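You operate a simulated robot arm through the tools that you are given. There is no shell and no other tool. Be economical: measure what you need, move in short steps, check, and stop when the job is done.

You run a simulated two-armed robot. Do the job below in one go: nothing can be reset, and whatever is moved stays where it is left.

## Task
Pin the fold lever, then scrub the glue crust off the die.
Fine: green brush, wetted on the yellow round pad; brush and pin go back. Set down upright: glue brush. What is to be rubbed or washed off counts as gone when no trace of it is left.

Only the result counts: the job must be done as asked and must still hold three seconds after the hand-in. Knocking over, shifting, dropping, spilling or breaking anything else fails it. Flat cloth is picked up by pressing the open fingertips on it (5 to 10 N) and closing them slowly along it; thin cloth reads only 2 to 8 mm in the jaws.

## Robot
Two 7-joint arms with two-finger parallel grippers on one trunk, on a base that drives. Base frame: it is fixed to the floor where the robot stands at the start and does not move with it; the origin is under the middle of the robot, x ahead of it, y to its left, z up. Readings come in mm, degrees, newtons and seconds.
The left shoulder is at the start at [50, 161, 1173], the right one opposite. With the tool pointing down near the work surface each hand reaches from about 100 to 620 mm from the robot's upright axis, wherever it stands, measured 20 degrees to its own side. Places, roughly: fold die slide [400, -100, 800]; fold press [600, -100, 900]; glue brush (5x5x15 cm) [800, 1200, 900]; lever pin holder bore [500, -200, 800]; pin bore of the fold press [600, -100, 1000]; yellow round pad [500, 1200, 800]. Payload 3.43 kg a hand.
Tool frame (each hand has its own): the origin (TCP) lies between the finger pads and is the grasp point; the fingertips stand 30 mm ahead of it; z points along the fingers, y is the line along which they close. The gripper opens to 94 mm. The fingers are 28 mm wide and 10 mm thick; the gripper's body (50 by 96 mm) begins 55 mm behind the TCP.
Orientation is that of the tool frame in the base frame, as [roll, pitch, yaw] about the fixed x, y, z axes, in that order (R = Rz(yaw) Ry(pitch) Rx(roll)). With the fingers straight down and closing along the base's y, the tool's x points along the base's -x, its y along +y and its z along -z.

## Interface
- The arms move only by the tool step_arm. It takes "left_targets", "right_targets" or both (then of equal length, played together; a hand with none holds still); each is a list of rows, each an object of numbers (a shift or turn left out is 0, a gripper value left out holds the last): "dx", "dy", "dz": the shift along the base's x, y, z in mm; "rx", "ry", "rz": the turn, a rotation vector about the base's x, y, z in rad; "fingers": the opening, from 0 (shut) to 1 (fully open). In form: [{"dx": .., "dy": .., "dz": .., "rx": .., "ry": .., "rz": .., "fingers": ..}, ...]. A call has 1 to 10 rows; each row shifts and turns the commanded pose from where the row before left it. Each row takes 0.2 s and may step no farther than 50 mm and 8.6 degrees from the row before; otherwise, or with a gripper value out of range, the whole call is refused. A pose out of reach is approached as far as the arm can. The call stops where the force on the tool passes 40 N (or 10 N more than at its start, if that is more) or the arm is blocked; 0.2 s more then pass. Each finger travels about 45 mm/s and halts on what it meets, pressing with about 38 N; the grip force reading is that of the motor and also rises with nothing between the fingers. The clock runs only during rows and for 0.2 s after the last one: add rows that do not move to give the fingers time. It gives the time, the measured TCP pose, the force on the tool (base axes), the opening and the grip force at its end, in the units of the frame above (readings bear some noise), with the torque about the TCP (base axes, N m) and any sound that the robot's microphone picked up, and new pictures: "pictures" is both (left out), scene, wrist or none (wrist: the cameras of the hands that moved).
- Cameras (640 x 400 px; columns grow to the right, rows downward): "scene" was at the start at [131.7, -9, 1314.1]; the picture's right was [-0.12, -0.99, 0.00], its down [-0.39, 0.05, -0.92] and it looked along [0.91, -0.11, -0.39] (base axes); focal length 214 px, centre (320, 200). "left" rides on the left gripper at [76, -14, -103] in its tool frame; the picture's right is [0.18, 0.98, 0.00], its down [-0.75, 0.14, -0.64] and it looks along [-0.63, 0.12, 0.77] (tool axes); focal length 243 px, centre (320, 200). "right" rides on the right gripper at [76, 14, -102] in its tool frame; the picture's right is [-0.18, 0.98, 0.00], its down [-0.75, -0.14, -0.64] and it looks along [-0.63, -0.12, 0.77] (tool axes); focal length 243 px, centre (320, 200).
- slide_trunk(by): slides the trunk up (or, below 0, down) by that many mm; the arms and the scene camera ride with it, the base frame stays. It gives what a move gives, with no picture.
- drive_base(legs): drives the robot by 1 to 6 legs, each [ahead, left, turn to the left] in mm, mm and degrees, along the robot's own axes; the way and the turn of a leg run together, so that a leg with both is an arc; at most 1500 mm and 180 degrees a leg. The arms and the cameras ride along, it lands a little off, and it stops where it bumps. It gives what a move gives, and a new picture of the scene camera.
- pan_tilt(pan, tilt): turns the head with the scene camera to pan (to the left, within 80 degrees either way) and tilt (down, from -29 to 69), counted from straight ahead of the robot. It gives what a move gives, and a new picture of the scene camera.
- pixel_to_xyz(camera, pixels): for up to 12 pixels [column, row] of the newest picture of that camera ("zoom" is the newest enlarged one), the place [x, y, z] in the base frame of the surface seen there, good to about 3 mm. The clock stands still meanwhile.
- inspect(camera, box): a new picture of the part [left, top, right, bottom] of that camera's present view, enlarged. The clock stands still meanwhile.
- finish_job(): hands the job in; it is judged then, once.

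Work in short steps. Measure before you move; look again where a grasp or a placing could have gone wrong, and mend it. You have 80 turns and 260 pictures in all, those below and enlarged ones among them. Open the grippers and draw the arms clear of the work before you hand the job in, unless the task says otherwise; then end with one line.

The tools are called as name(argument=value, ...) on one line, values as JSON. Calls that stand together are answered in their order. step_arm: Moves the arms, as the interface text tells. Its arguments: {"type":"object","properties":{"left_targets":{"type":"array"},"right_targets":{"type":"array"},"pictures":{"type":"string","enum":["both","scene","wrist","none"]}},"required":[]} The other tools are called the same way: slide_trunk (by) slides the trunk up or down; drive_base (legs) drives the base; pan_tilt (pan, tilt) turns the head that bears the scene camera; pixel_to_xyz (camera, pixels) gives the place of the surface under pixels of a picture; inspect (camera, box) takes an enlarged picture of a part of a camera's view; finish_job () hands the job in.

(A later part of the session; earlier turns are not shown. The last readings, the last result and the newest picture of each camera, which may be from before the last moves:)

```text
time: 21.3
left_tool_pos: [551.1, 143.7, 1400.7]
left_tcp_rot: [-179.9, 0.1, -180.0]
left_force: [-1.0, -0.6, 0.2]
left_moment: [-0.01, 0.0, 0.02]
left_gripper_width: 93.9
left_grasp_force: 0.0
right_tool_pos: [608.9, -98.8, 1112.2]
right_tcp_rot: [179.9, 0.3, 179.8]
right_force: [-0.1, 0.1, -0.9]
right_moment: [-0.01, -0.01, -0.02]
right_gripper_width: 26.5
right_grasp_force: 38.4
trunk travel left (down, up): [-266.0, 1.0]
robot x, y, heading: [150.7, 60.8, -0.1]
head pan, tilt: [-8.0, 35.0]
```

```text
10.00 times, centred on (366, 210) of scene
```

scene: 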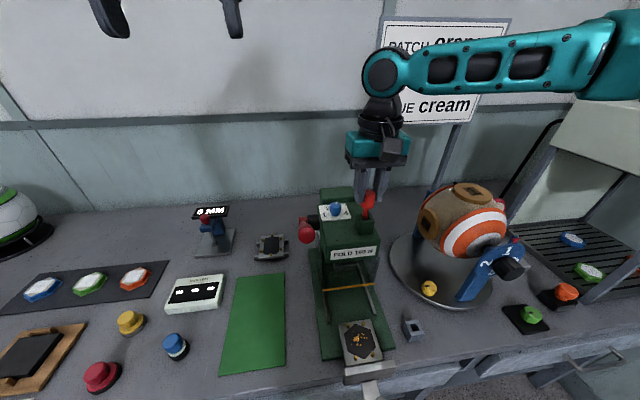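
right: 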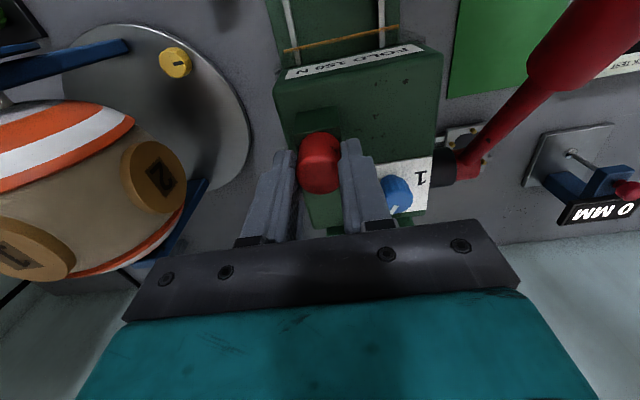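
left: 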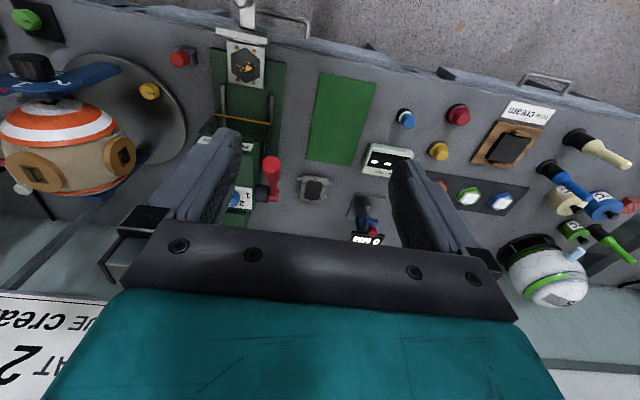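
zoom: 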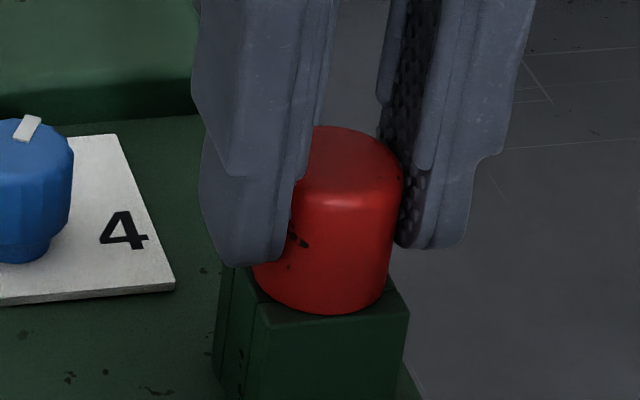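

The pin went in freely. Lower 4.5 mm, then open slightly and look.

step_arm(right_targets=[{"dz": -3}, {"dz": -2}, {"fingers": 0.4}, {"fingers": 0.55}, {}, {}], pictures="none")

inspect(camera="scene", box=[334, 190, 398, 230])

```text
time: 22.7
left_tool_pos: [549.8, 143.2, 1401.6]
left_tcp_rot: [-179.9, 0.1, 180.0]
left_force: [-0.4, 0.2, 0.7]
left_moment: [-0.01, 0.0, 0.0]
left_gripper_width: 93.8
left_grasp_force: 0.1
right_tool_pos: [608.4, -99.1, 1107.3]
right_tcp_rot: [179.9, 0.2, 179.7]
right_force: [0.0, -0.5, -0.5]
right_moment: [0.03, 0.01, -0.01]
right_gripper_width: 51.7
right_grasp_force: 0.0
trunk travel left (down, up): [-266.0, 1.0]
robot x, y, heading: [149.3, 57.3, -0.5]
head pan, tilt: [-8.0, 35.0]
```

```text
10.00 times, centred on (366, 210) of scene
```

zoom: 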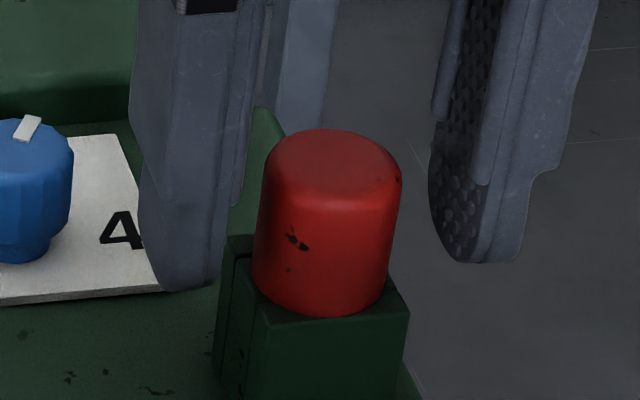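

Pin seated in the bore. Withdraw the right hand up and back toward the robot.

step_arm(right_targets=[{"dz": 40}, {"dz": 45}, {"dz": 45}, {"dx": -45}, {"dx": -45}, {"dx": -45, "dy": -10}, {"dx": -45, "dy": -20}], pictures="none")

pan_tilt(pan=35, tilt=50)

```text
time: 24.3
left_tool_pos: [548.6, 142.5, 1401.4]
left_tcp_rot: [-180.0, 0.1, 180.0]
left_force: [0.4, -0.3, -0.6]
left_moment: [0.01, 0.0, 0.02]
left_gripper_width: 93.9
left_grasp_force: 0.0
right_tool_pos: [425.2, -129.9, 1239.5]
right_tcp_rot: [179.8, 0.2, 179.8]
right_force: [-0.3, -0.6, -0.5]
right_moment: [-0.01, -0.01, -0.01]
right_gripper_width: 51.7
right_grasp_force: 0.1
trunk travel left (down, up): [-266.0, 1.0]
robot x, y, heading: [147.3, 57.0, 0.1]
head pan, tilt: [-8.0, 35.0]
```

```text
time: 25.4
left_tool_pos: [550.6, 143.0, 1400.7]
left_tcp_rot: [-179.9, 0.1, 180.0]
left_force: [0.0, -0.5, -0.7]
left_moment: [-0.02, -0.01, -0.02]
left_gripper_width: 93.9
left_grasp_force: 0.1
right_tool_pos: [428.1, -129.4, 1239.4]
right_tcp_rot: [179.8, 0.2, 179.8]
right_force: [-0.4, 1.1, 0.4]
right_moment: [0.0, -0.04, 0.0]
right_gripper_width: 51.5
right_grasp_force: 0.1
trunk travel left (down, up): [-266.0, 1.0]
robot x, y, heading: [147.4, 62.4, -0.1]
head pan, tilt: [35.0, 50.0]
```

scene: 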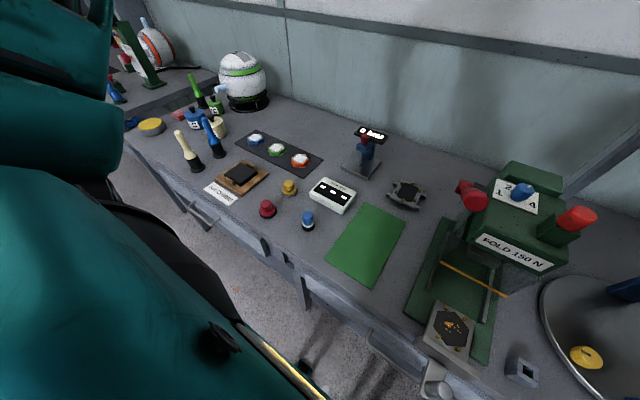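

The table runs clear along the front. Back off 60 mm and drive 800 mm left, then look at the brush area.

pixel_to_xyz(camera="scene", pixels=[[185, 190], [330, 290], [152, 126], [196, 90], [203, 107], [445, 385], [305, 365], [150, 105], [135, 122]])

drive_base(legs=[[-60, 0, 0], [0, 800, 0]])

```text
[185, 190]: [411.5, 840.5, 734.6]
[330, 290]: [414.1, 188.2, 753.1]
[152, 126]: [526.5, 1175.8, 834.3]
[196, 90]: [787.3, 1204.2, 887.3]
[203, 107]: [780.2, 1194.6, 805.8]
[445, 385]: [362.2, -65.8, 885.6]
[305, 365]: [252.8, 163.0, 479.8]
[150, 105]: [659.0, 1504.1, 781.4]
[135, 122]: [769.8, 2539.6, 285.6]
```

```text
time: 30.2
left_tool_pos: [494.1, 933.9, 1400.8]
left_tcp_rot: [-179.9, 0.1, 179.7]
left_force: [0.8, -0.4, 1.0]
left_moment: [-0.03, 0.01, 0.01]
left_gripper_width: 94.2
left_grasp_force: 0.2
right_tool_pos: [369.3, 662.2, 1239.3]
right_tcp_rot: [179.9, 0.2, 179.4]
right_force: [0.3, -0.6, 0.1]
right_moment: [-0.03, -0.02, 0.02]
right_gripper_width: 51.8
right_grasp_force: 0.0
trunk travel left (down, up): [-266.0, 1.0]
robot x, y, heading: [90.7, 849.5, -0.3]
head pan, tilt: [35.0, 50.0]
```

scene: 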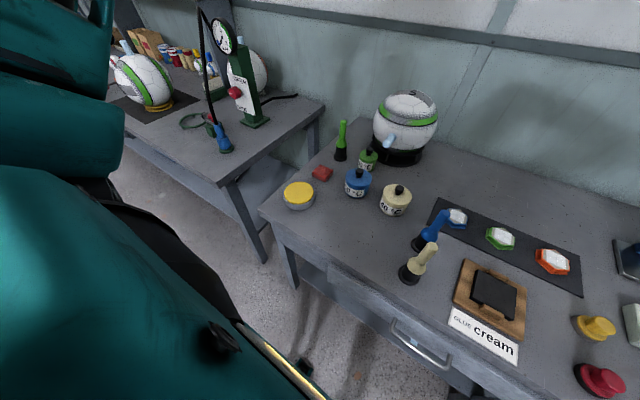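

inspect(camera="scene", box=[270, 100, 430, 220])

pixel_to_xyz(camera="scene", pixels=[[342, 123], [342, 132], [342, 142], [341, 148], [340, 157], [298, 189], [285, 197], [313, 192], [298, 207], [369, 152], [395, 140], [357, 172]])

```text
3.33 times, centred on (350, 160) of scene
```

zoom: 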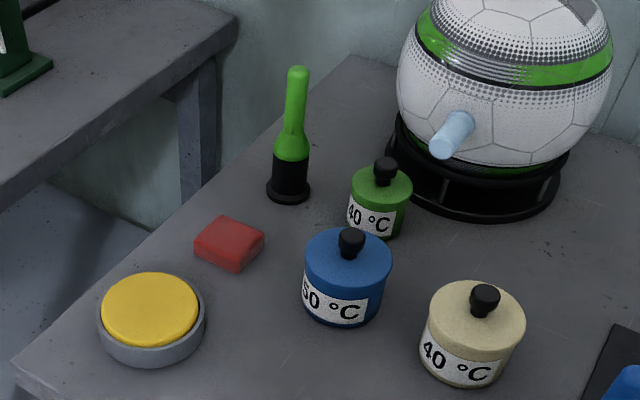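

```text
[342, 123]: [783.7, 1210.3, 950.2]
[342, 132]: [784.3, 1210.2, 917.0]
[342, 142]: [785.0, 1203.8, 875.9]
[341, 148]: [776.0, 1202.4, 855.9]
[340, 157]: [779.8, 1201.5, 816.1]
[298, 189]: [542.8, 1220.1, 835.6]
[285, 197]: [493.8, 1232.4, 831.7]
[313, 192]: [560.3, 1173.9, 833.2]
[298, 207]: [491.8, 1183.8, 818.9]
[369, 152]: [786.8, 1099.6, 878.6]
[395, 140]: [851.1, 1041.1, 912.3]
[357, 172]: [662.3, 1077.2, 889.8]
```

Brush axis ≈(787,1205), handle 880–950. I look straight down ahead to see how much room the base has to the table.

pan_tilt(pan=0, tilt=69)

pixel_to_xyz(camera="scene", pixels=[[320, 390], [320, 340], [320, 300], [250, 390], [400, 390], [320, 250], [450, 380], [200, 350]])

```text
time: 31.2
left_tool_pos: [494.6, 933.9, 1400.4]
left_tcp_rot: [180.0, 0.1, 179.6]
left_force: [-0.1, -0.2, -0.2]
left_moment: [0.01, 0.02, 0.02]
left_gripper_width: 94.2
left_grasp_force: 0.0
right_tool_pos: [368.8, 663.1, 1239.2]
right_tcp_rot: [179.9, 0.2, 179.4]
right_force: [-0.1, -0.9, 0.2]
right_moment: [0.02, 0.02, 0.05]
right_gripper_width: 51.7
right_grasp_force: 0.0
trunk travel left (down, up): [-266.0, 1.0]
robot x, y, heading: [92.7, 853.9, -0.7]
head pan, tilt: [0.0, 68.8]
```

scene: 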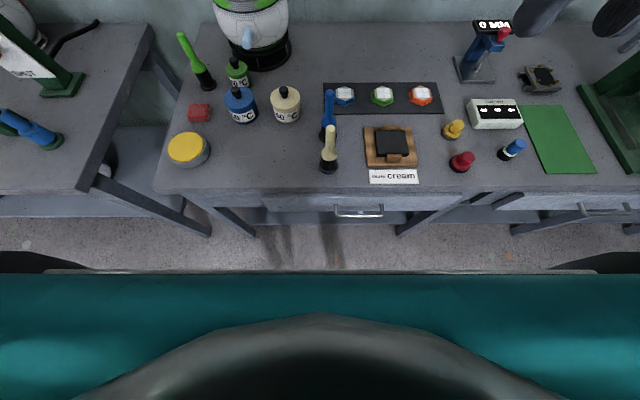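

```text
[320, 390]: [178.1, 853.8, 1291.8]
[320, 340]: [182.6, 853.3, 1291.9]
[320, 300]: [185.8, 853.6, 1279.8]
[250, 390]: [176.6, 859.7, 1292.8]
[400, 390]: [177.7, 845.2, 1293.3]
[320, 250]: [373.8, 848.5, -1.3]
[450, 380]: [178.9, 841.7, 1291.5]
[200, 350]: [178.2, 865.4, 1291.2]
```

pixel_to_xyz(camera="scene", pixels=[[20, 262], [610, 262], [310, 271], [320, 265], [150, 271], [360, 214], [340, 200], [200, 240], [320, 278]])

inspect(camera="scene", box=[0, 200, 320, 300])

```text
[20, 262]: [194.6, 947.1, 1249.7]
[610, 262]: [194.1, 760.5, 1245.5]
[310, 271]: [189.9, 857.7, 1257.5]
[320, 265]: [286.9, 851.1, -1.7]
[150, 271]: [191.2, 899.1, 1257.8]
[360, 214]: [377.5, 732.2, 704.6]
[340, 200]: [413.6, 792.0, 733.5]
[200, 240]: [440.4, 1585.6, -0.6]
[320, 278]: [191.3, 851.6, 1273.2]
```

```text
2.00 times, centred on (160, 250) of scene
```

zoom: 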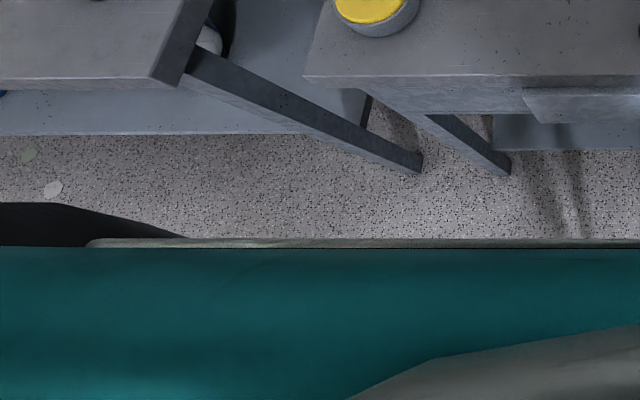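

Vertical reach from a safe base place won't get to x=787, so I'll tilt the hand 45° forward for the brush. First drive 170 left and 100 ahead.

drive_base(legs=[[0, 170, 0], [100, 0, 0]])

step_arm(left_targets=[{"ry": -0.14, "fingers": 0.6}, {"ry": -0.14, "dz": -40}, {"ry": -0.14, "dz": -40}, {"ry": -0.14, "dz": -40}, {"ry": -0.14, "dz": -40}, {"ry": -0.085, "dz": -40}, {"dz": -40}])

```text
time: 33.5
left_tool_pos: [563.5, 1099.6, 1401.9]
left_tcp_rot: [-179.9, 0.3, 179.5]
left_force: [0.0, 1.1, -0.3]
left_moment: [-0.02, 0.0, -0.04]
left_gripper_width: 94.0
left_grasp_force: 0.1
right_tool_pos: [438.2, 827.8, 1239.8]
right_tcp_rot: [179.9, 0.3, 179.2]
right_force: [-0.5, -0.6, -0.7]
right_moment: [0.02, 0.0, 0.04]
right_gripper_width: 51.8
right_grasp_force: 0.1
trunk travel left (down, up): [-266.0, 1.0]
robot x, y, heading: [162.6, 1020.6, -0.5]
head pan, tilt: [0.0, 68.8]
stopped in leg 2: the robot was blocked; the commanded pose is now the measured one
```

scene: 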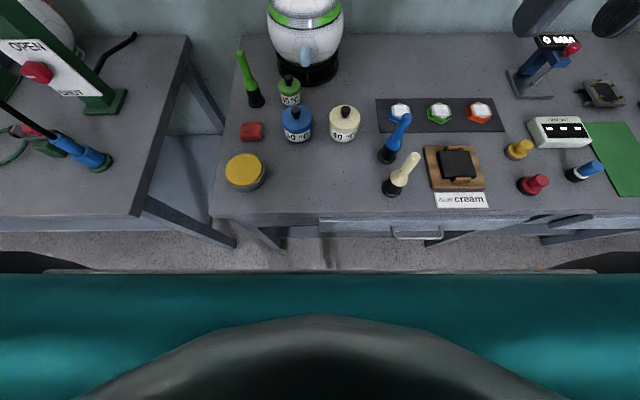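

```text
time: 34.2
left_tool_pos: [571.5, 1102.6, 1361.7]
left_tcp_rot: [-178.7, 17.0, -178.5]
left_force: [10.1, 1.5, 8.9]
left_moment: [-0.37, 1.82, 0.16]
left_gripper_width: 56.3
left_grasp_force: 0.1
right_tool_pos: [439.4, 827.7, 1239.5]
right_tcp_rot: [-180.0, 0.1, 179.1]
right_force: [-0.7, 0.3, 0.5]
right_moment: [-0.03, -0.04, 0.01]
right_gripper_width: 51.6
right_grasp_force: 0.0
trunk travel left (down, up): [-266.0, 1.0]
robot x, y, heading: [161.3, 1019.4, -0.5]
head pan, tilt: [0.0, 68.8]
stopped in row 3 (left hand): the force on the tool passed its limit (the readings are from after the stop); the commanded pose is now the measured one
```

scene: 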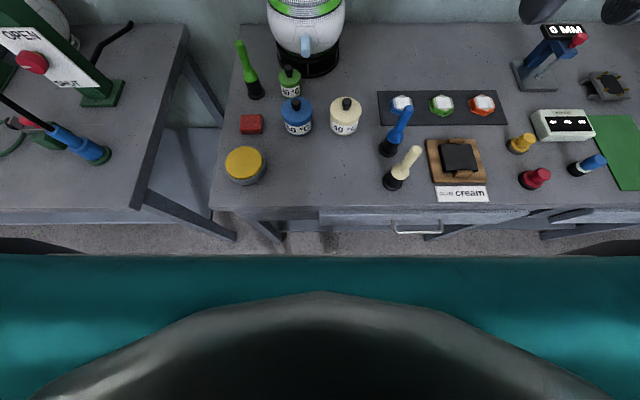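
left: 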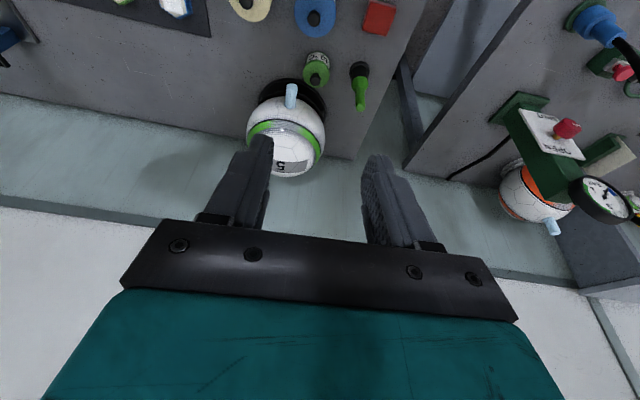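

The base bumped at x=162 and the arm met a limit while tilting high up (likely itself). I back off 20 mm, undo the tilt and lower the hand first.

drive_base(legs=[[-15, 0, 0]])

step_arm(left_targets=[{"ry": 0.14}, {"ry": 0.14, "dz": -20}, {"dz": -40}, {"dz": -40}, {"dz": -40}, {"dz": -40}, {"dz": -40}], pictures="scene")

```text
time: 35.0
left_tool_pos: [555.5, 1103.6, 1360.6]
left_tcp_rot: [-179.0, 17.0, -178.8]
left_force: [21.2, 3.4, 11.5]
left_moment: [-0.71, 3.12, 0.19]
left_gripper_width: 56.5
left_grasp_force: 0.1
right_tool_pos: [424.5, 827.9, 1239.2]
right_tcp_rot: [179.9, 0.2, 179.2]
right_force: [-0.5, -0.3, 1.1]
right_moment: [0.01, 0.01, -0.01]
right_gripper_width: 51.5
right_grasp_force: 0.1
trunk travel left (down, up): [-266.0, 1.0]
robot x, y, heading: [147.8, 1017.7, -0.9]
head pan, tilt: [0.0, 68.8]
```

scene: 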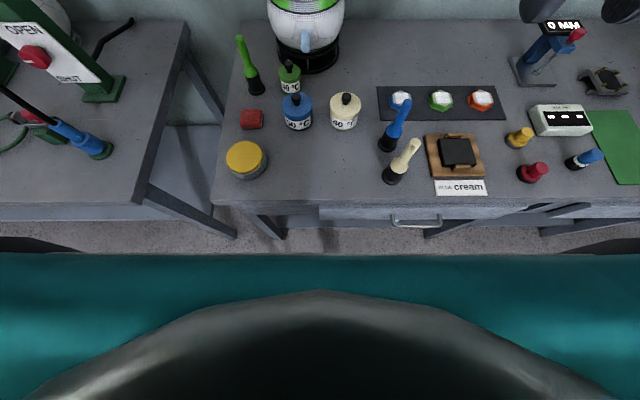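

```text
time: 36.5
left_tool_pos: [556.8, 1103.5, 1139.2]
left_tcp_rot: [-179.3, 0.9, -178.6]
left_force: [-0.2, 0.7, -0.6]
left_moment: [0.0, 0.0, 0.0]
left_gripper_width: 56.5
left_grasp_force: 0.2
right_tool_pos: [423.4, 829.0, 1239.3]
right_tcp_rot: [179.8, 0.2, 179.1]
right_force: [-0.1, -0.1, 0.5]
right_moment: [0.03, -0.04, 0.02]
right_gripper_width: 51.9
right_grasp_force: 0.0
trunk travel left (down, up): [-266.0, 1.0]
robot x, y, heading: [148.4, 1018.7, -0.5]
head pan, tilt: [0.0, 68.8]
```

scene: 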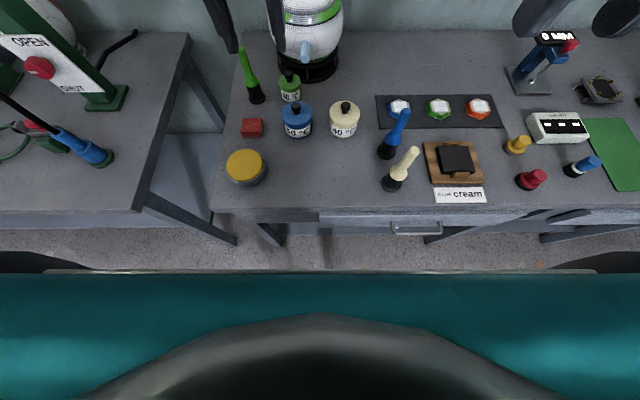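

Force is gone—it was the robot itself. Now tilt the hand 40° forward here at z≈1140, moving left 90 mm.

step_arm(left_targets=[{"ry": -0.14}, {"ry": -0.14}, {"ry": -0.14, "dy": 30}, {"ry": -0.14, "dy": 35}, {"ry": -0.14, "dy": 35}], pictures="wrist")

pan_tilt(pan=15, tilt=40)

```text
time: 37.8
left_tool_pos: [556.0, 1205.5, 1141.5]
left_tcp_rot: [-178.2, 41.2, -178.3]
left_force: [-0.8, 0.2, -0.4]
left_moment: [0.01, 0.02, 0.02]
left_gripper_width: 56.2
left_grasp_force: 0.2
right_tool_pos: [424.4, 828.4, 1239.4]
right_tcp_rot: [179.8, 0.2, 179.2]
right_force: [0.2, 0.8, 0.7]
right_moment: [-0.02, -0.01, 0.03]
right_gripper_width: 51.6
right_grasp_force: 0.1
trunk travel left (down, up): [-266.0, 1.0]
robot x, y, heading: [148.9, 1016.7, -0.7]
head pan, tilt: [0.0, 68.8]
```

left: 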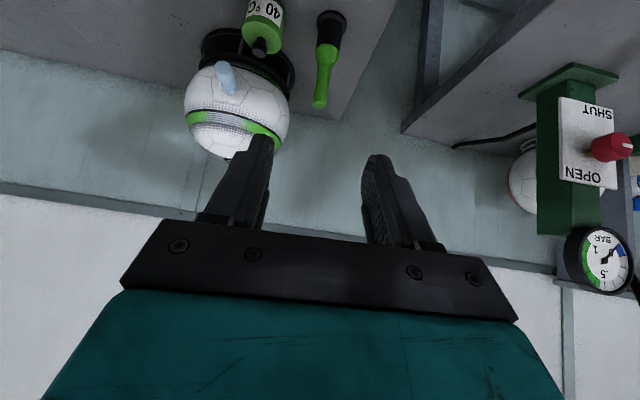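

```text
time: 38.7
left_tool_pos: [556.1, 1203.7, 1140.8]
left_tcp_rot: [-178.3, 41.0, -178.3]
left_force: [-0.1, -0.2, 0.3]
left_moment: [-0.04, -0.01, 0.04]
left_gripper_width: 56.4
left_grasp_force: 0.0
right_tool_pos: [423.8, 828.5, 1238.5]
right_tcp_rot: [179.9, 0.2, 179.3]
right_force: [0.4, -0.3, 0.0]
right_moment: [-0.02, -0.02, -0.04]
right_gripper_width: 51.6
right_grasp_force: 0.0
trunk travel left (down, up): [-266.0, 1.0]
robot x, y, heading: [148.4, 1017.5, -0.9]
head pan, tilt: [15.0, 40.0]
```

scene: 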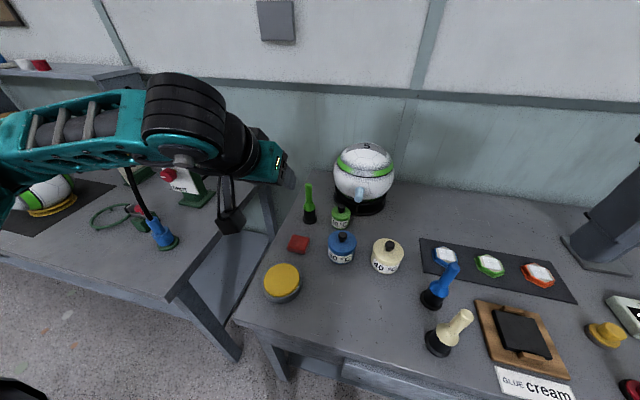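

Approach: move to about (700,1205,960), behind and above the brush, then measure with the hand camera.

step_arm(left_targets=[{"dx": 24, "dz": -30, "rx": 0.022}, {"dx": 24, "dz": -30}, {"dx": 24, "dz": -30}, {"dx": 24, "dz": -30}, {"dx": 24, "dz": -30}, {"dx": 24, "dz": -30}, {}])

inspect(camera="left", box=[240, 0, 400, 240])

```text
time: 40.3
left_tool_pos: [701.7, 1201.0, 958.2]
left_tcp_rot: [180.0, 41.1, -179.4]
left_force: [0.0, 0.3, 0.0]
left_moment: [0.03, -0.03, -0.01]
left_gripper_width: 56.3
left_grasp_force: 0.1
right_tool_pos: [423.8, 829.4, 1238.5]
right_tcp_rot: [179.9, 0.3, 179.2]
right_force: [-0.7, 0.5, -0.3]
right_moment: [-0.02, -0.02, 0.04]
right_gripper_width: 51.8
right_grasp_force: 0.0
trunk travel left (down, up): [-266.0, 1.0]
robot x, y, heading: [146.4, 1017.9, -0.6]
head pan, tilt: [15.0, 40.0]
```

scene: 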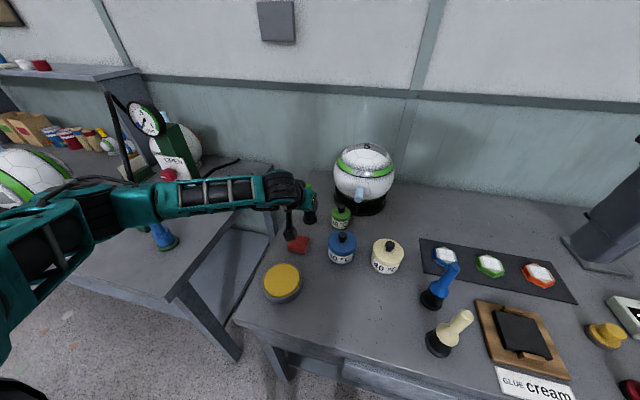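
left: 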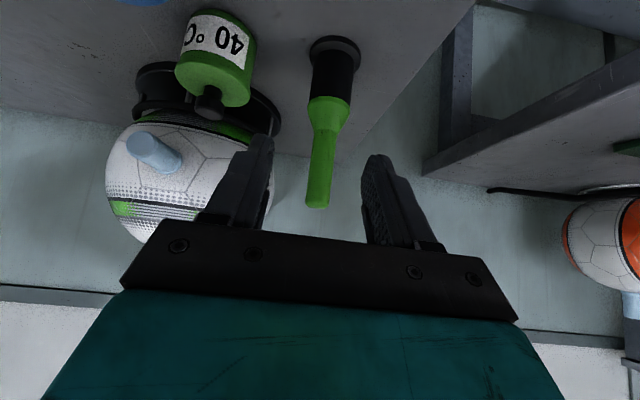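

```text
1.67 times, centred on (320, 120) of left
```

zoom: 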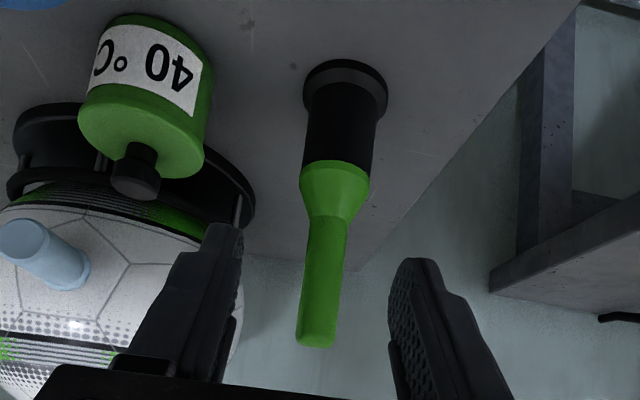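

pixel_to_xyz(camera="left", pixels=[[317, 195], [322, 170], [327, 140], [330, 105], [334, 75], [335, 52], [312, 170], [333, 170], [318, 203]])

```text
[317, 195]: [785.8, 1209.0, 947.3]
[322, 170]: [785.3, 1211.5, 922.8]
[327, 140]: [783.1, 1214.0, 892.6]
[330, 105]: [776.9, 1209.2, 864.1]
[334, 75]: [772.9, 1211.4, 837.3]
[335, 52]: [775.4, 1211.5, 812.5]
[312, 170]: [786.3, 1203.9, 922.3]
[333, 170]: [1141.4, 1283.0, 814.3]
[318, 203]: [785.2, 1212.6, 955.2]
```

Brush axis ≈(792,1210). Move in with TCP to (792,1210,922).

step_arm(left_targets=[{"dy": 8.5, "dz": -18}, {"dz": -18}, {"dx": 30}, {"dx": 30}, {"dx": 29}, {}], pictures="wrist")

```text
time: 41.7
left_tool_pos: [790.5, 1211.7, 924.3]
left_tcp_rot: [180.0, 41.1, -179.4]
left_force: [-0.7, 0.9, -0.2]
left_moment: [0.05, 0.01, -0.03]
left_gripper_width: 56.3
left_grasp_force: 0.0
right_tool_pos: [424.2, 828.4, 1238.7]
right_tcp_rot: [179.9, 0.2, 179.2]
right_force: [0.3, 0.1, -0.7]
right_moment: [-0.02, -0.02, 0.0]
right_gripper_width: 51.3
right_grasp_force: 0.1
trunk travel left (down, up): [-266.0, 1.0]
robot x, y, heading: [149.3, 1018.9, -0.9]
head pan, tilt: [15.0, 40.0]
```

left: 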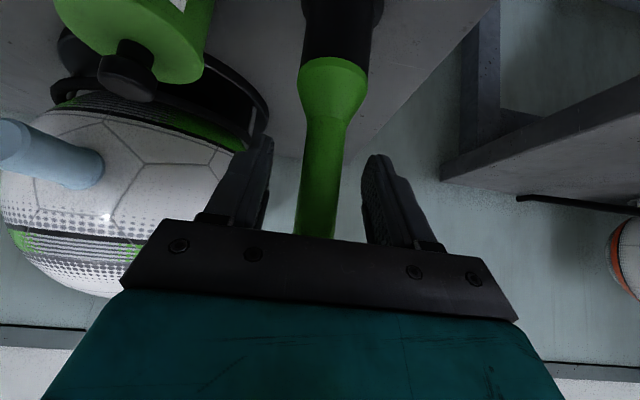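

The handle is centred between the fingers (col 320). Close.

step_arm(left_targets=[{"fingers": 0.35}, {"fingers": 0.25}, {"fingers": 0.15}, {"fingers": 0.08}, {"fingers": 0.06}, {}, {}], pictures="wrist")

```text
time: 43.3
left_tool_pos: [789.4, 1211.9, 922.3]
left_tcp_rot: [-180.0, 41.1, -179.4]
left_force: [0.1, 0.2, 0.6]
left_moment: [0.01, -0.04, -0.02]
left_gripper_width: 23.8
left_grasp_force: 37.9
right_tool_pos: [424.2, 829.1, 1239.0]
right_tcp_rot: [180.0, 0.2, 179.2]
right_force: [1.2, 0.3, -0.3]
right_moment: [0.01, 0.0, 0.01]
right_gripper_width: 51.7
right_grasp_force: 0.0
trunk travel left (down, up): [-266.0, 1.0]
robot x, y, heading: [148.8, 1016.2, -0.6]
head pan, tilt: [15.0, 40.0]
```

left: 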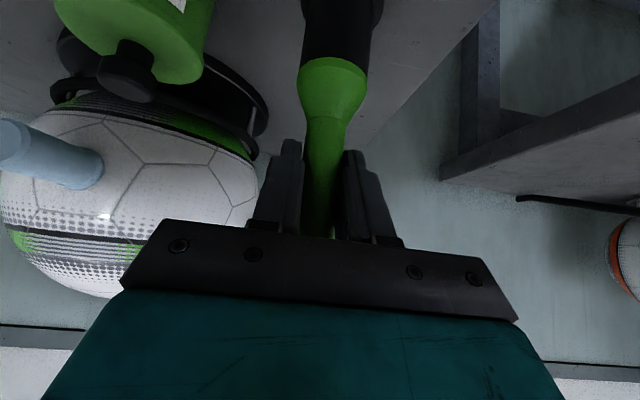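

Gripped (23.8 mm). Lift 80 mm and measure the yellow pad's rim.

step_arm(left_targets=[{"dz": 20}, {"dz": 30}, {"dz": 30}, {}], pictures="both")

inspect(camera="scene", box=[250, 250, 314, 310])

pixel_to_xyz(camera="zoom", pixels=[[220, 190], [320, 110], [430, 170], [320, 270], [325, 185], [240, 250], [420, 230]])

```text
time: 44.3
left_tool_pos: [789.2, 1211.5, 1003.2]
left_tcp_rot: [180.0, 41.0, -179.3]
left_force: [0.3, 0.2, -0.5]
left_moment: [-0.01, 0.04, 0.01]
left_gripper_width: 23.9
left_grasp_force: 37.9
right_tool_pos: [424.4, 828.5, 1240.3]
right_tcp_rot: [179.8, 0.3, 179.2]
right_force: [-0.4, -0.1, -0.4]
right_moment: [0.05, 0.0, 0.0]
right_gripper_width: 51.6
right_grasp_force: 0.0
trunk travel left (down, up): [-266.0, 1.0]
robot x, y, heading: [145.5, 1020.7, -0.7]
head pan, tilt: [15.0, 40.0]
```

scene: 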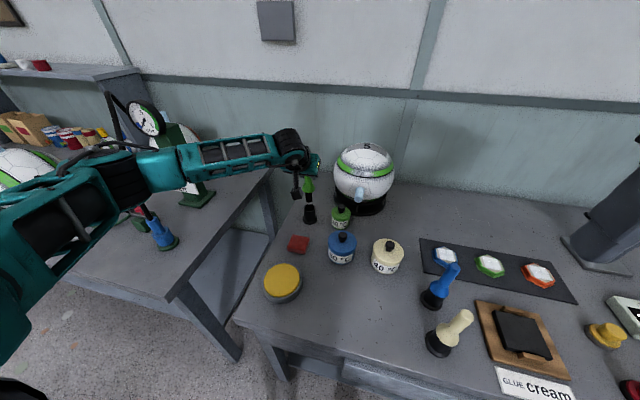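
left: 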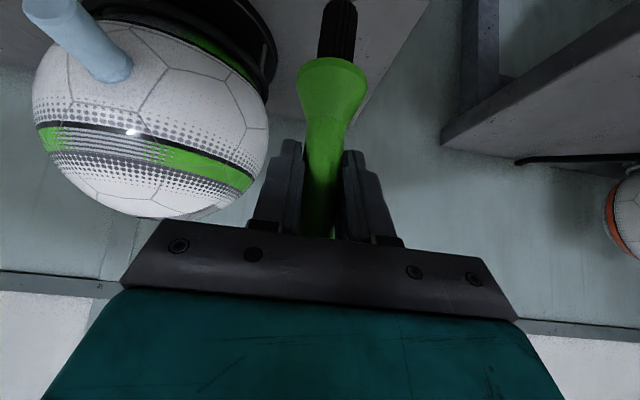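

```text
6.67 times, centred on (282, 280) of scene
```

zoom: 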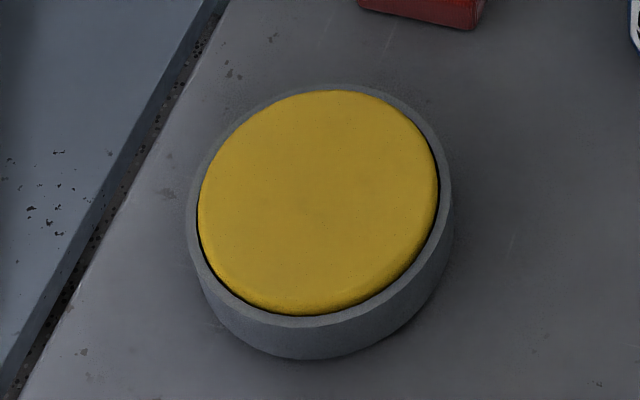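

```text
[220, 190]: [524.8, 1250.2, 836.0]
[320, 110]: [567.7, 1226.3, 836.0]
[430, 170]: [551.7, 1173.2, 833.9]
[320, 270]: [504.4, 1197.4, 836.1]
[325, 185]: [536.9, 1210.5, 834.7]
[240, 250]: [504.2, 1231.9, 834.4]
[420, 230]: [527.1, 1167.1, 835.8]
```

Pad centre ≈(535,1209), top 835. I check what was lifted: the black part looks different now.

inspect(camera="scene", box=[285, 165, 333, 235])

inspect(camera="left", box=[270, 0, 400, 100])

```text
5.71 times, centred on (309, 200) of scene
```

zoom: 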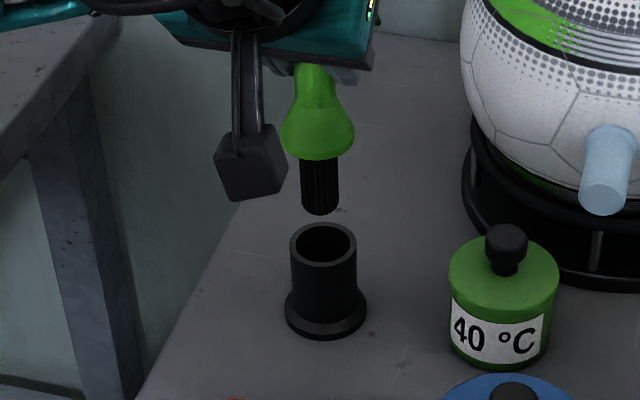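

```text
4.00 times, centred on (335, 50) of left
```

zoom: 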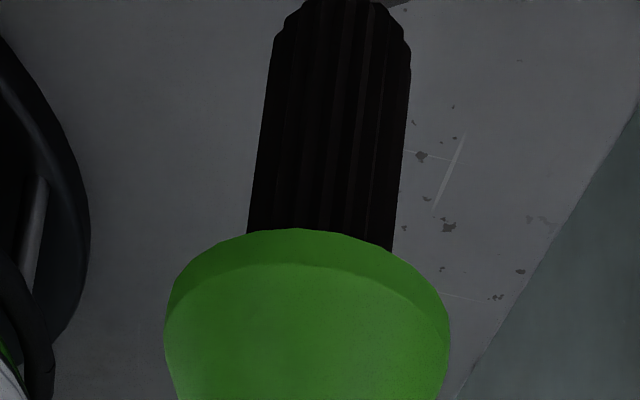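

The black part is a cup; the brush has ~20 mm bristles. Measure bristle tip and cup rim for return.

inspect(camera="scene", box=[297, 180, 321, 228])

pixel_to_xyz(camera="zoom", pixels=[[316, 155], [320, 110], [320, 60], [274, 215], [370, 220], [322, 188], [322, 252], [322, 300]])

```text
8.33 times, centred on (309, 204) of scene
```

zoom: 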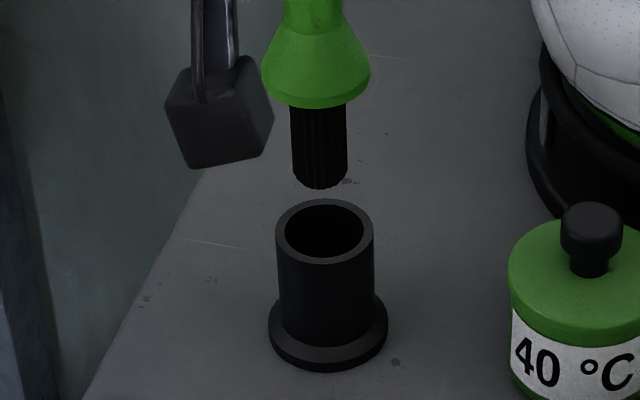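

```text
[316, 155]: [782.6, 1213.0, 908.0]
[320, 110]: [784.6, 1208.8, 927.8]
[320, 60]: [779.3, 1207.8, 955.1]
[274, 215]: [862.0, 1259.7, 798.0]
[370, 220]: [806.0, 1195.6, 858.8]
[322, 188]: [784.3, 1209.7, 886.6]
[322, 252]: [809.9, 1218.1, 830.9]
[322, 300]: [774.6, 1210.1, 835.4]
```

Bristle tip is ~115 below TCP. Move over the pad (dx -257) and lower near it.

step_arm(left_targets=[{"dx": -43}, {"dx": -43}, {"dx": -43}, {"dx": -43}, {"dx": -43}, {"dx": -42}, {"dz": -20}, {"dz": -20}, {}], pictures="both")

inspect(camera="scene", box=[250, 220, 330, 310])

```text
time: 46.3
left_tool_pos: [533.2, 1211.8, 965.1]
left_tcp_rot: [-180.0, 41.1, -179.3]
left_force: [0.5, 0.3, -0.8]
left_moment: [0.02, 0.0, -0.02]
left_gripper_width: 24.0
left_grasp_force: 38.2
right_tool_pos: [423.5, 828.9, 1239.9]
right_tcp_rot: [179.9, 0.3, 179.2]
right_force: [-0.3, 0.0, 0.9]
right_moment: [-0.03, -0.03, 0.01]
right_gripper_width: 52.2
right_grasp_force: 0.1
trunk travel left (down, up): [-266.0, 1.0]
robot x, y, heading: [149.3, 1018.0, -0.5]
head pan, tilt: [15.0, 40.0]
```

scene: 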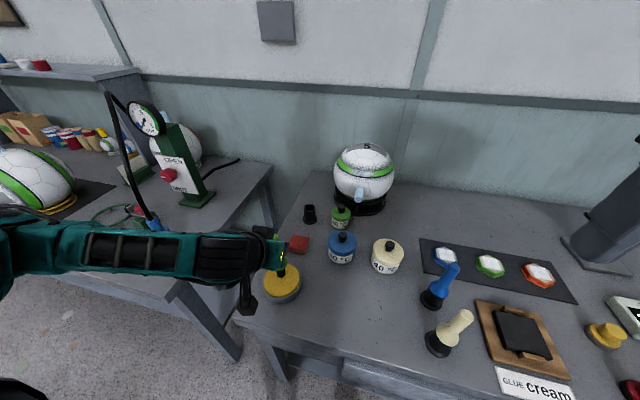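
left: 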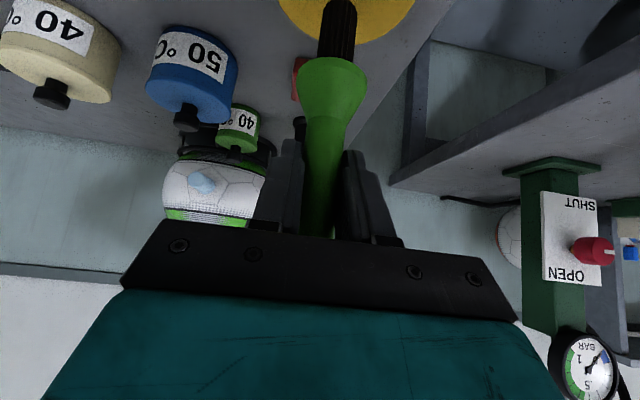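

```text
4.44 times, centred on (290, 265) of scene
```

zoom: 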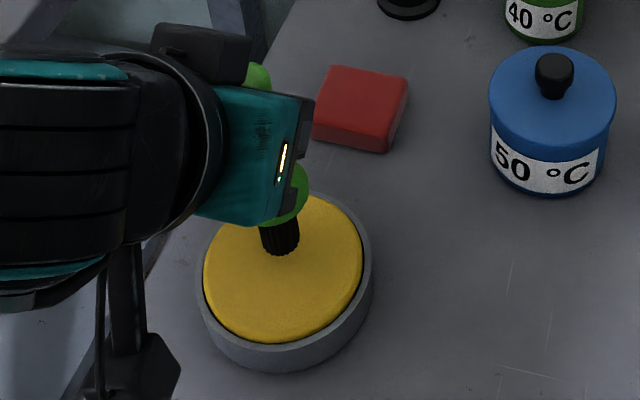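

Tip is ~15 mm above the pad's centre. Lower gently onto it.

step_arm(left_targets=[{"dz": -8}, {"dz": -5}, {"dz": -3}, {"dz": -2}, {}], pictures="none")

```text
time: 47.5
left_tool_pos: [534.1, 1212.0, 949.6]
left_tcp_rot: [-179.9, 41.5, -179.5]
left_force: [2.0, -1.5, 26.6]
left_moment: [0.03, -0.31, 0.04]
left_gripper_width: 24.6
left_grasp_force: 37.8
right_tool_pos: [423.4, 827.5, 1239.6]
right_tcp_rot: [179.8, 0.3, 179.2]
right_force: [0.3, -0.8, -0.5]
right_moment: [0.04, 0.03, -0.04]
right_gripper_width: 51.7
right_grasp_force: 0.1
trunk travel left (down, up): [-266.0, 1.0]
robot x, y, heading: [152.1, 1018.2, -0.6]
head pan, tilt: [15.0, 40.0]
```

26 N, firmly on the pad. Ease 1.5 mm, dwell about a second, then lift and look for wetness.

step_arm(left_targets=[{"dz": 1.5}, {}, {}, {}, {}, {"dz": 10}, {"dz": 30}, {"dz": 30}], pictures="wrist")

inspect(camera="scene", box=[250, 220, 330, 310])

inspect(camera="left", box=[270, 0, 400, 100])

```text
time: 49.3
left_tool_pos: [531.4, 1211.8, 1018.4]
left_tcp_rot: [-179.9, 40.9, -179.5]
left_force: [-0.1, -0.7, -0.6]
left_moment: [0.01, 0.0, 0.03]
left_gripper_width: 23.9
left_grasp_force: 38.0
right_tool_pos: [424.2, 829.3, 1240.2]
right_tcp_rot: [179.9, 0.2, 179.3]
right_force: [1.5, 0.1, -0.1]
right_moment: [0.02, -0.01, 0.0]
right_gripper_width: 51.8
right_grasp_force: 0.1
trunk travel left (down, up): [-266.0, 1.0]
robot x, y, heading: [148.6, 1019.1, -0.8]
head pan, tilt: [15.0, 40.0]
```

left: 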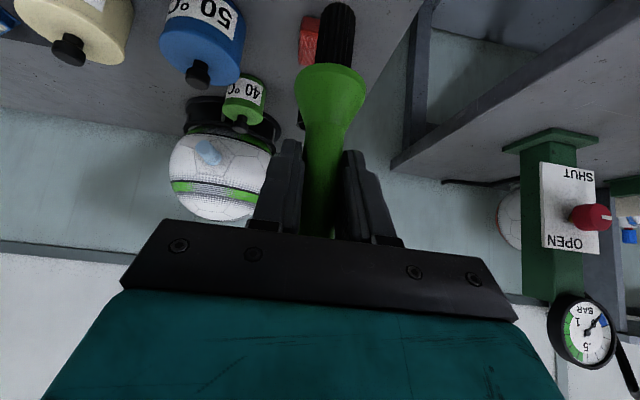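

```text
4.44 times, centred on (290, 265) of scene
```

zoom: 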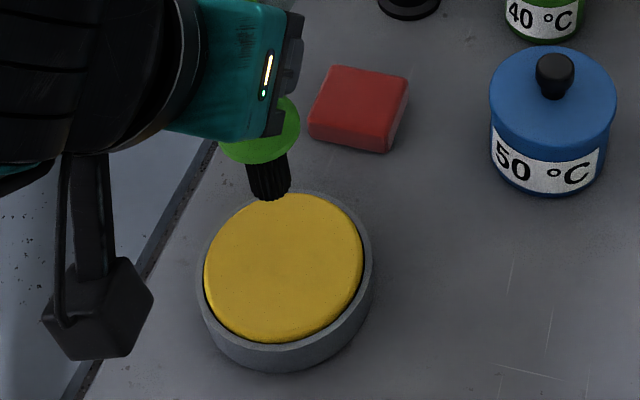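

```text
4.00 times, centred on (335, 50) of left
```

zoom: 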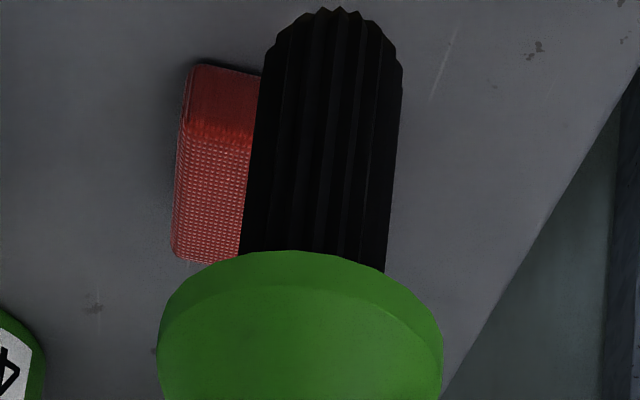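

Wetting done. Raise and draw the brush in, then back off and drive right to the press.

step_arm(left_targets=[{"dz": 40}, {"dz": 40}, {"dz": 30}, {"dx": -40}, {"dx": -30}], pictures="none")

```text
time: 50.5
left_tool_pos: [540.6, 1200.1, 1134.9]
left_tcp_rot: [179.9, 41.0, -179.4]
left_force: [-0.6, 0.3, -0.5]
left_moment: [0.01, 0.0, -0.03]
left_gripper_width: 23.6
left_grasp_force: 38.8
left hand out of reach, approached as far as the arm can: row 1, 2, 4, 5
right_tool_pos: [425.2, 827.8, 1239.8]
right_tcp_rot: [179.8, 0.3, 179.2]
right_force: [0.0, -1.5, 1.1]
right_moment: [0.01, 0.01, 0.0]
right_gripper_width: 51.7
right_grasp_force: 0.0
trunk travel left (down, up): [-266.0, 1.0]
robot x, y, heading: [143.9, 1022.3, -0.9]
head pan, tilt: [15.0, 40.0]
```

The hand is at its inner limit for this tilt, so back off 125 mm instead, then drive 1120 right.

drive_base(legs=[[-130, 0, 0.7], [0, -1120, 0]])

```text
time: 57.1
left_tool_pos: [408.3, 73.9, 1135.1]
left_tcp_rot: [-179.9, 41.0, -178.7]
left_force: [0.2, -0.4, -0.1]
left_moment: [0.0, 0.0, 0.03]
left_gripper_width: 24.0
left_grasp_force: 38.5
right_tool_pos: [295.3, -301.1, 1239.6]
right_tcp_rot: [179.9, 0.2, 179.8]
right_force: [-0.2, 0.2, -0.4]
right_moment: [0.0, -0.01, 0.02]
right_gripper_width: 51.7
right_grasp_force: 0.1
trunk travel left (down, up): [-266.0, 1.0]
robot x, y, heading: [18.0, -114.0, -0.3]
head pan, tilt: [15.0, 40.0]
```

scene: 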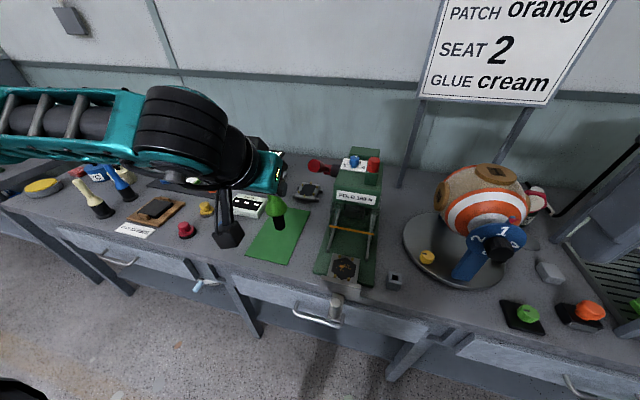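

Now lower the brush, move right, then ahead to above the die.

step_arm(left_targets=[{"dz": -38}, {"dz": -38}, {"dz": -38}, {"dy": -45}, {"dy": -45}, {"dy": -44}, {"dx": 30}, {"dx": 33}, {}], pictures="both")

pan_tilt(pan=5, tilt=45)

inspect(camera="left", box=[240, 0, 420, 110])

```text
time: 59.1
left_tool_pos: [473.9, -61.1, 1019.0]
left_tcp_rot: [-179.8, 41.0, -178.7]
left_force: [0.2, 0.3, 0.6]
left_moment: [0.0, 0.02, 0.04]
left_gripper_width: 23.8
left_grasp_force: 38.3
left hand out of reach, approached as far as the arm can: row 1
right_tool_pos: [294.7, -298.8, 1239.2]
right_tcp_rot: [180.0, 0.2, 179.8]
right_force: [-0.3, -0.5, 0.1]
right_moment: [-0.03, -0.02, -0.01]
right_gripper_width: 51.8
right_grasp_force: 0.1
trunk travel left (down, up): [-266.0, 1.0]
robot x, y, heading: [19.6, -109.9, 0.0]
head pan, tilt: [15.0, 40.0]
```

scene: 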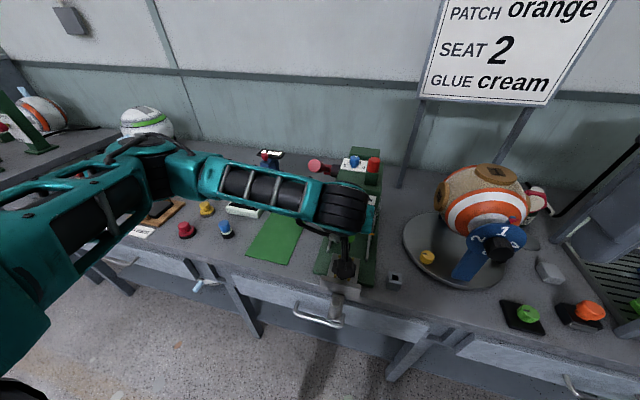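
left: 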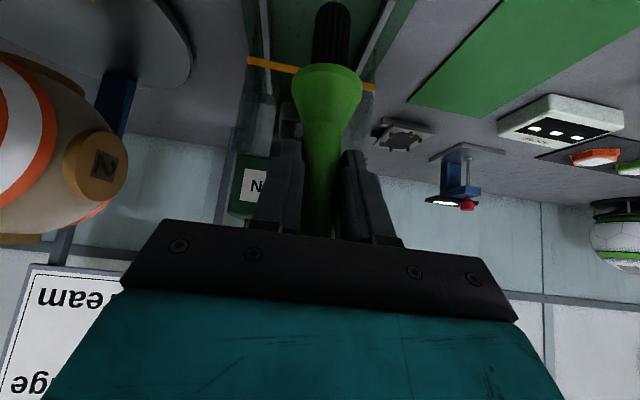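

```text
time: 59.9
left_tool_pos: [475.0, -60.4, 1018.8]
left_tcp_rot: [180.0, 41.0, -178.7]
left_force: [-0.5, 0.8, -0.2]
left_moment: [0.0, 0.01, 0.02]
left_gripper_width: 23.9
left_grasp_force: 37.4
right_tool_pos: [295.4, -300.7, 1239.1]
right_tcp_rot: [179.9, 0.2, 180.0]
right_force: [-0.1, -0.6, -0.1]
right_moment: [-0.01, 0.01, -0.01]
right_gripper_width: 51.8
right_grasp_force: 0.1
trunk travel left (down, up): [-266.0, 1.0]
robot x, y, heading: [15.9, -109.7, 0.2]
head pan, tilt: [5.0, 45.0]
```

scene: 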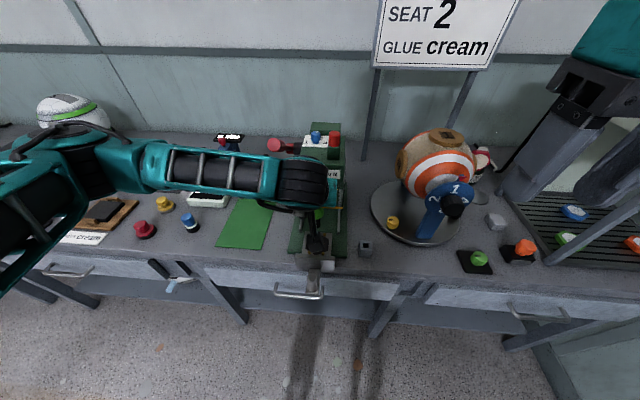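

```text
3.56 times, centred on (330, 55) of left
```

zoom: 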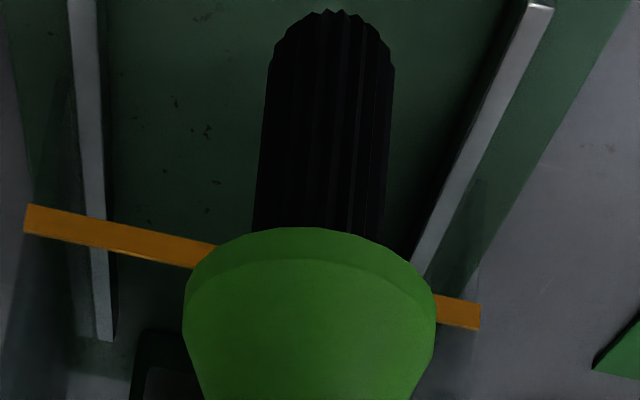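

The scene camera is occluded by the arm, so I bring the right hand to y≈-150 as a viewing camera for the die.

step_arm(right_targets=[{"dy": 40}, {"dy": 40}, {"dy": 40}, {"dy": 30}, {"dz": -30}, {"dz": -30}, {"dz": -30}], pictures="wrist")

inspect(camera="right", box=[330, 80, 470, 200])

```text
time: 61.5
left_tool_pos: [474.7, -60.9, 1019.3]
left_tcp_rot: [180.0, 41.1, -178.6]
left_force: [-0.4, -0.3, -0.9]
left_moment: [-0.01, 0.0, -0.01]
left_gripper_width: 23.9
left_grasp_force: 38.3
right_tool_pos: [299.8, -195.3, 1142.5]
right_tcp_rot: [179.8, 0.2, 179.9]
right_force: [-0.3, 0.3, 0.3]
right_moment: [-0.01, 0.07, 0.0]
right_gripper_width: 51.6
right_grasp_force: 0.1
right hand out of reach, approached as far as the arm can: row 3, 4
trunk travel left (down, up): [-266.0, 1.0]
robot x, y, heading: [15.7, -108.5, 0.2]
head pan, tilt: [5.0, 45.0]
```

right: 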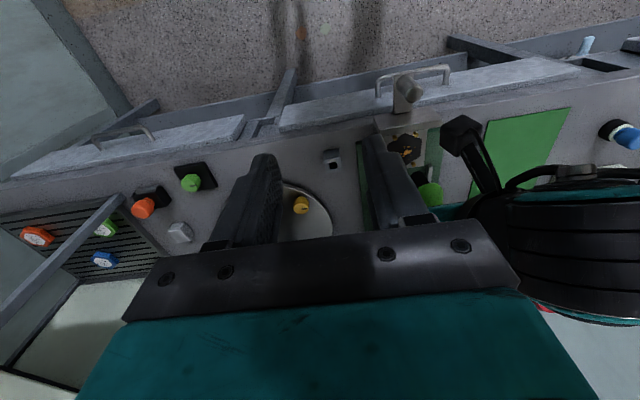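

```text
3.33 times, centred on (400, 140) of right
```

zoom: 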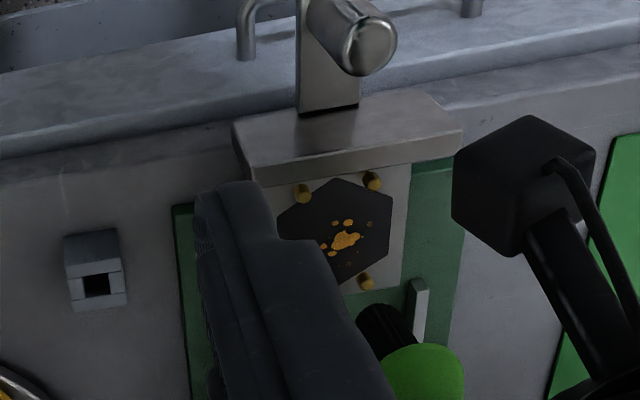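

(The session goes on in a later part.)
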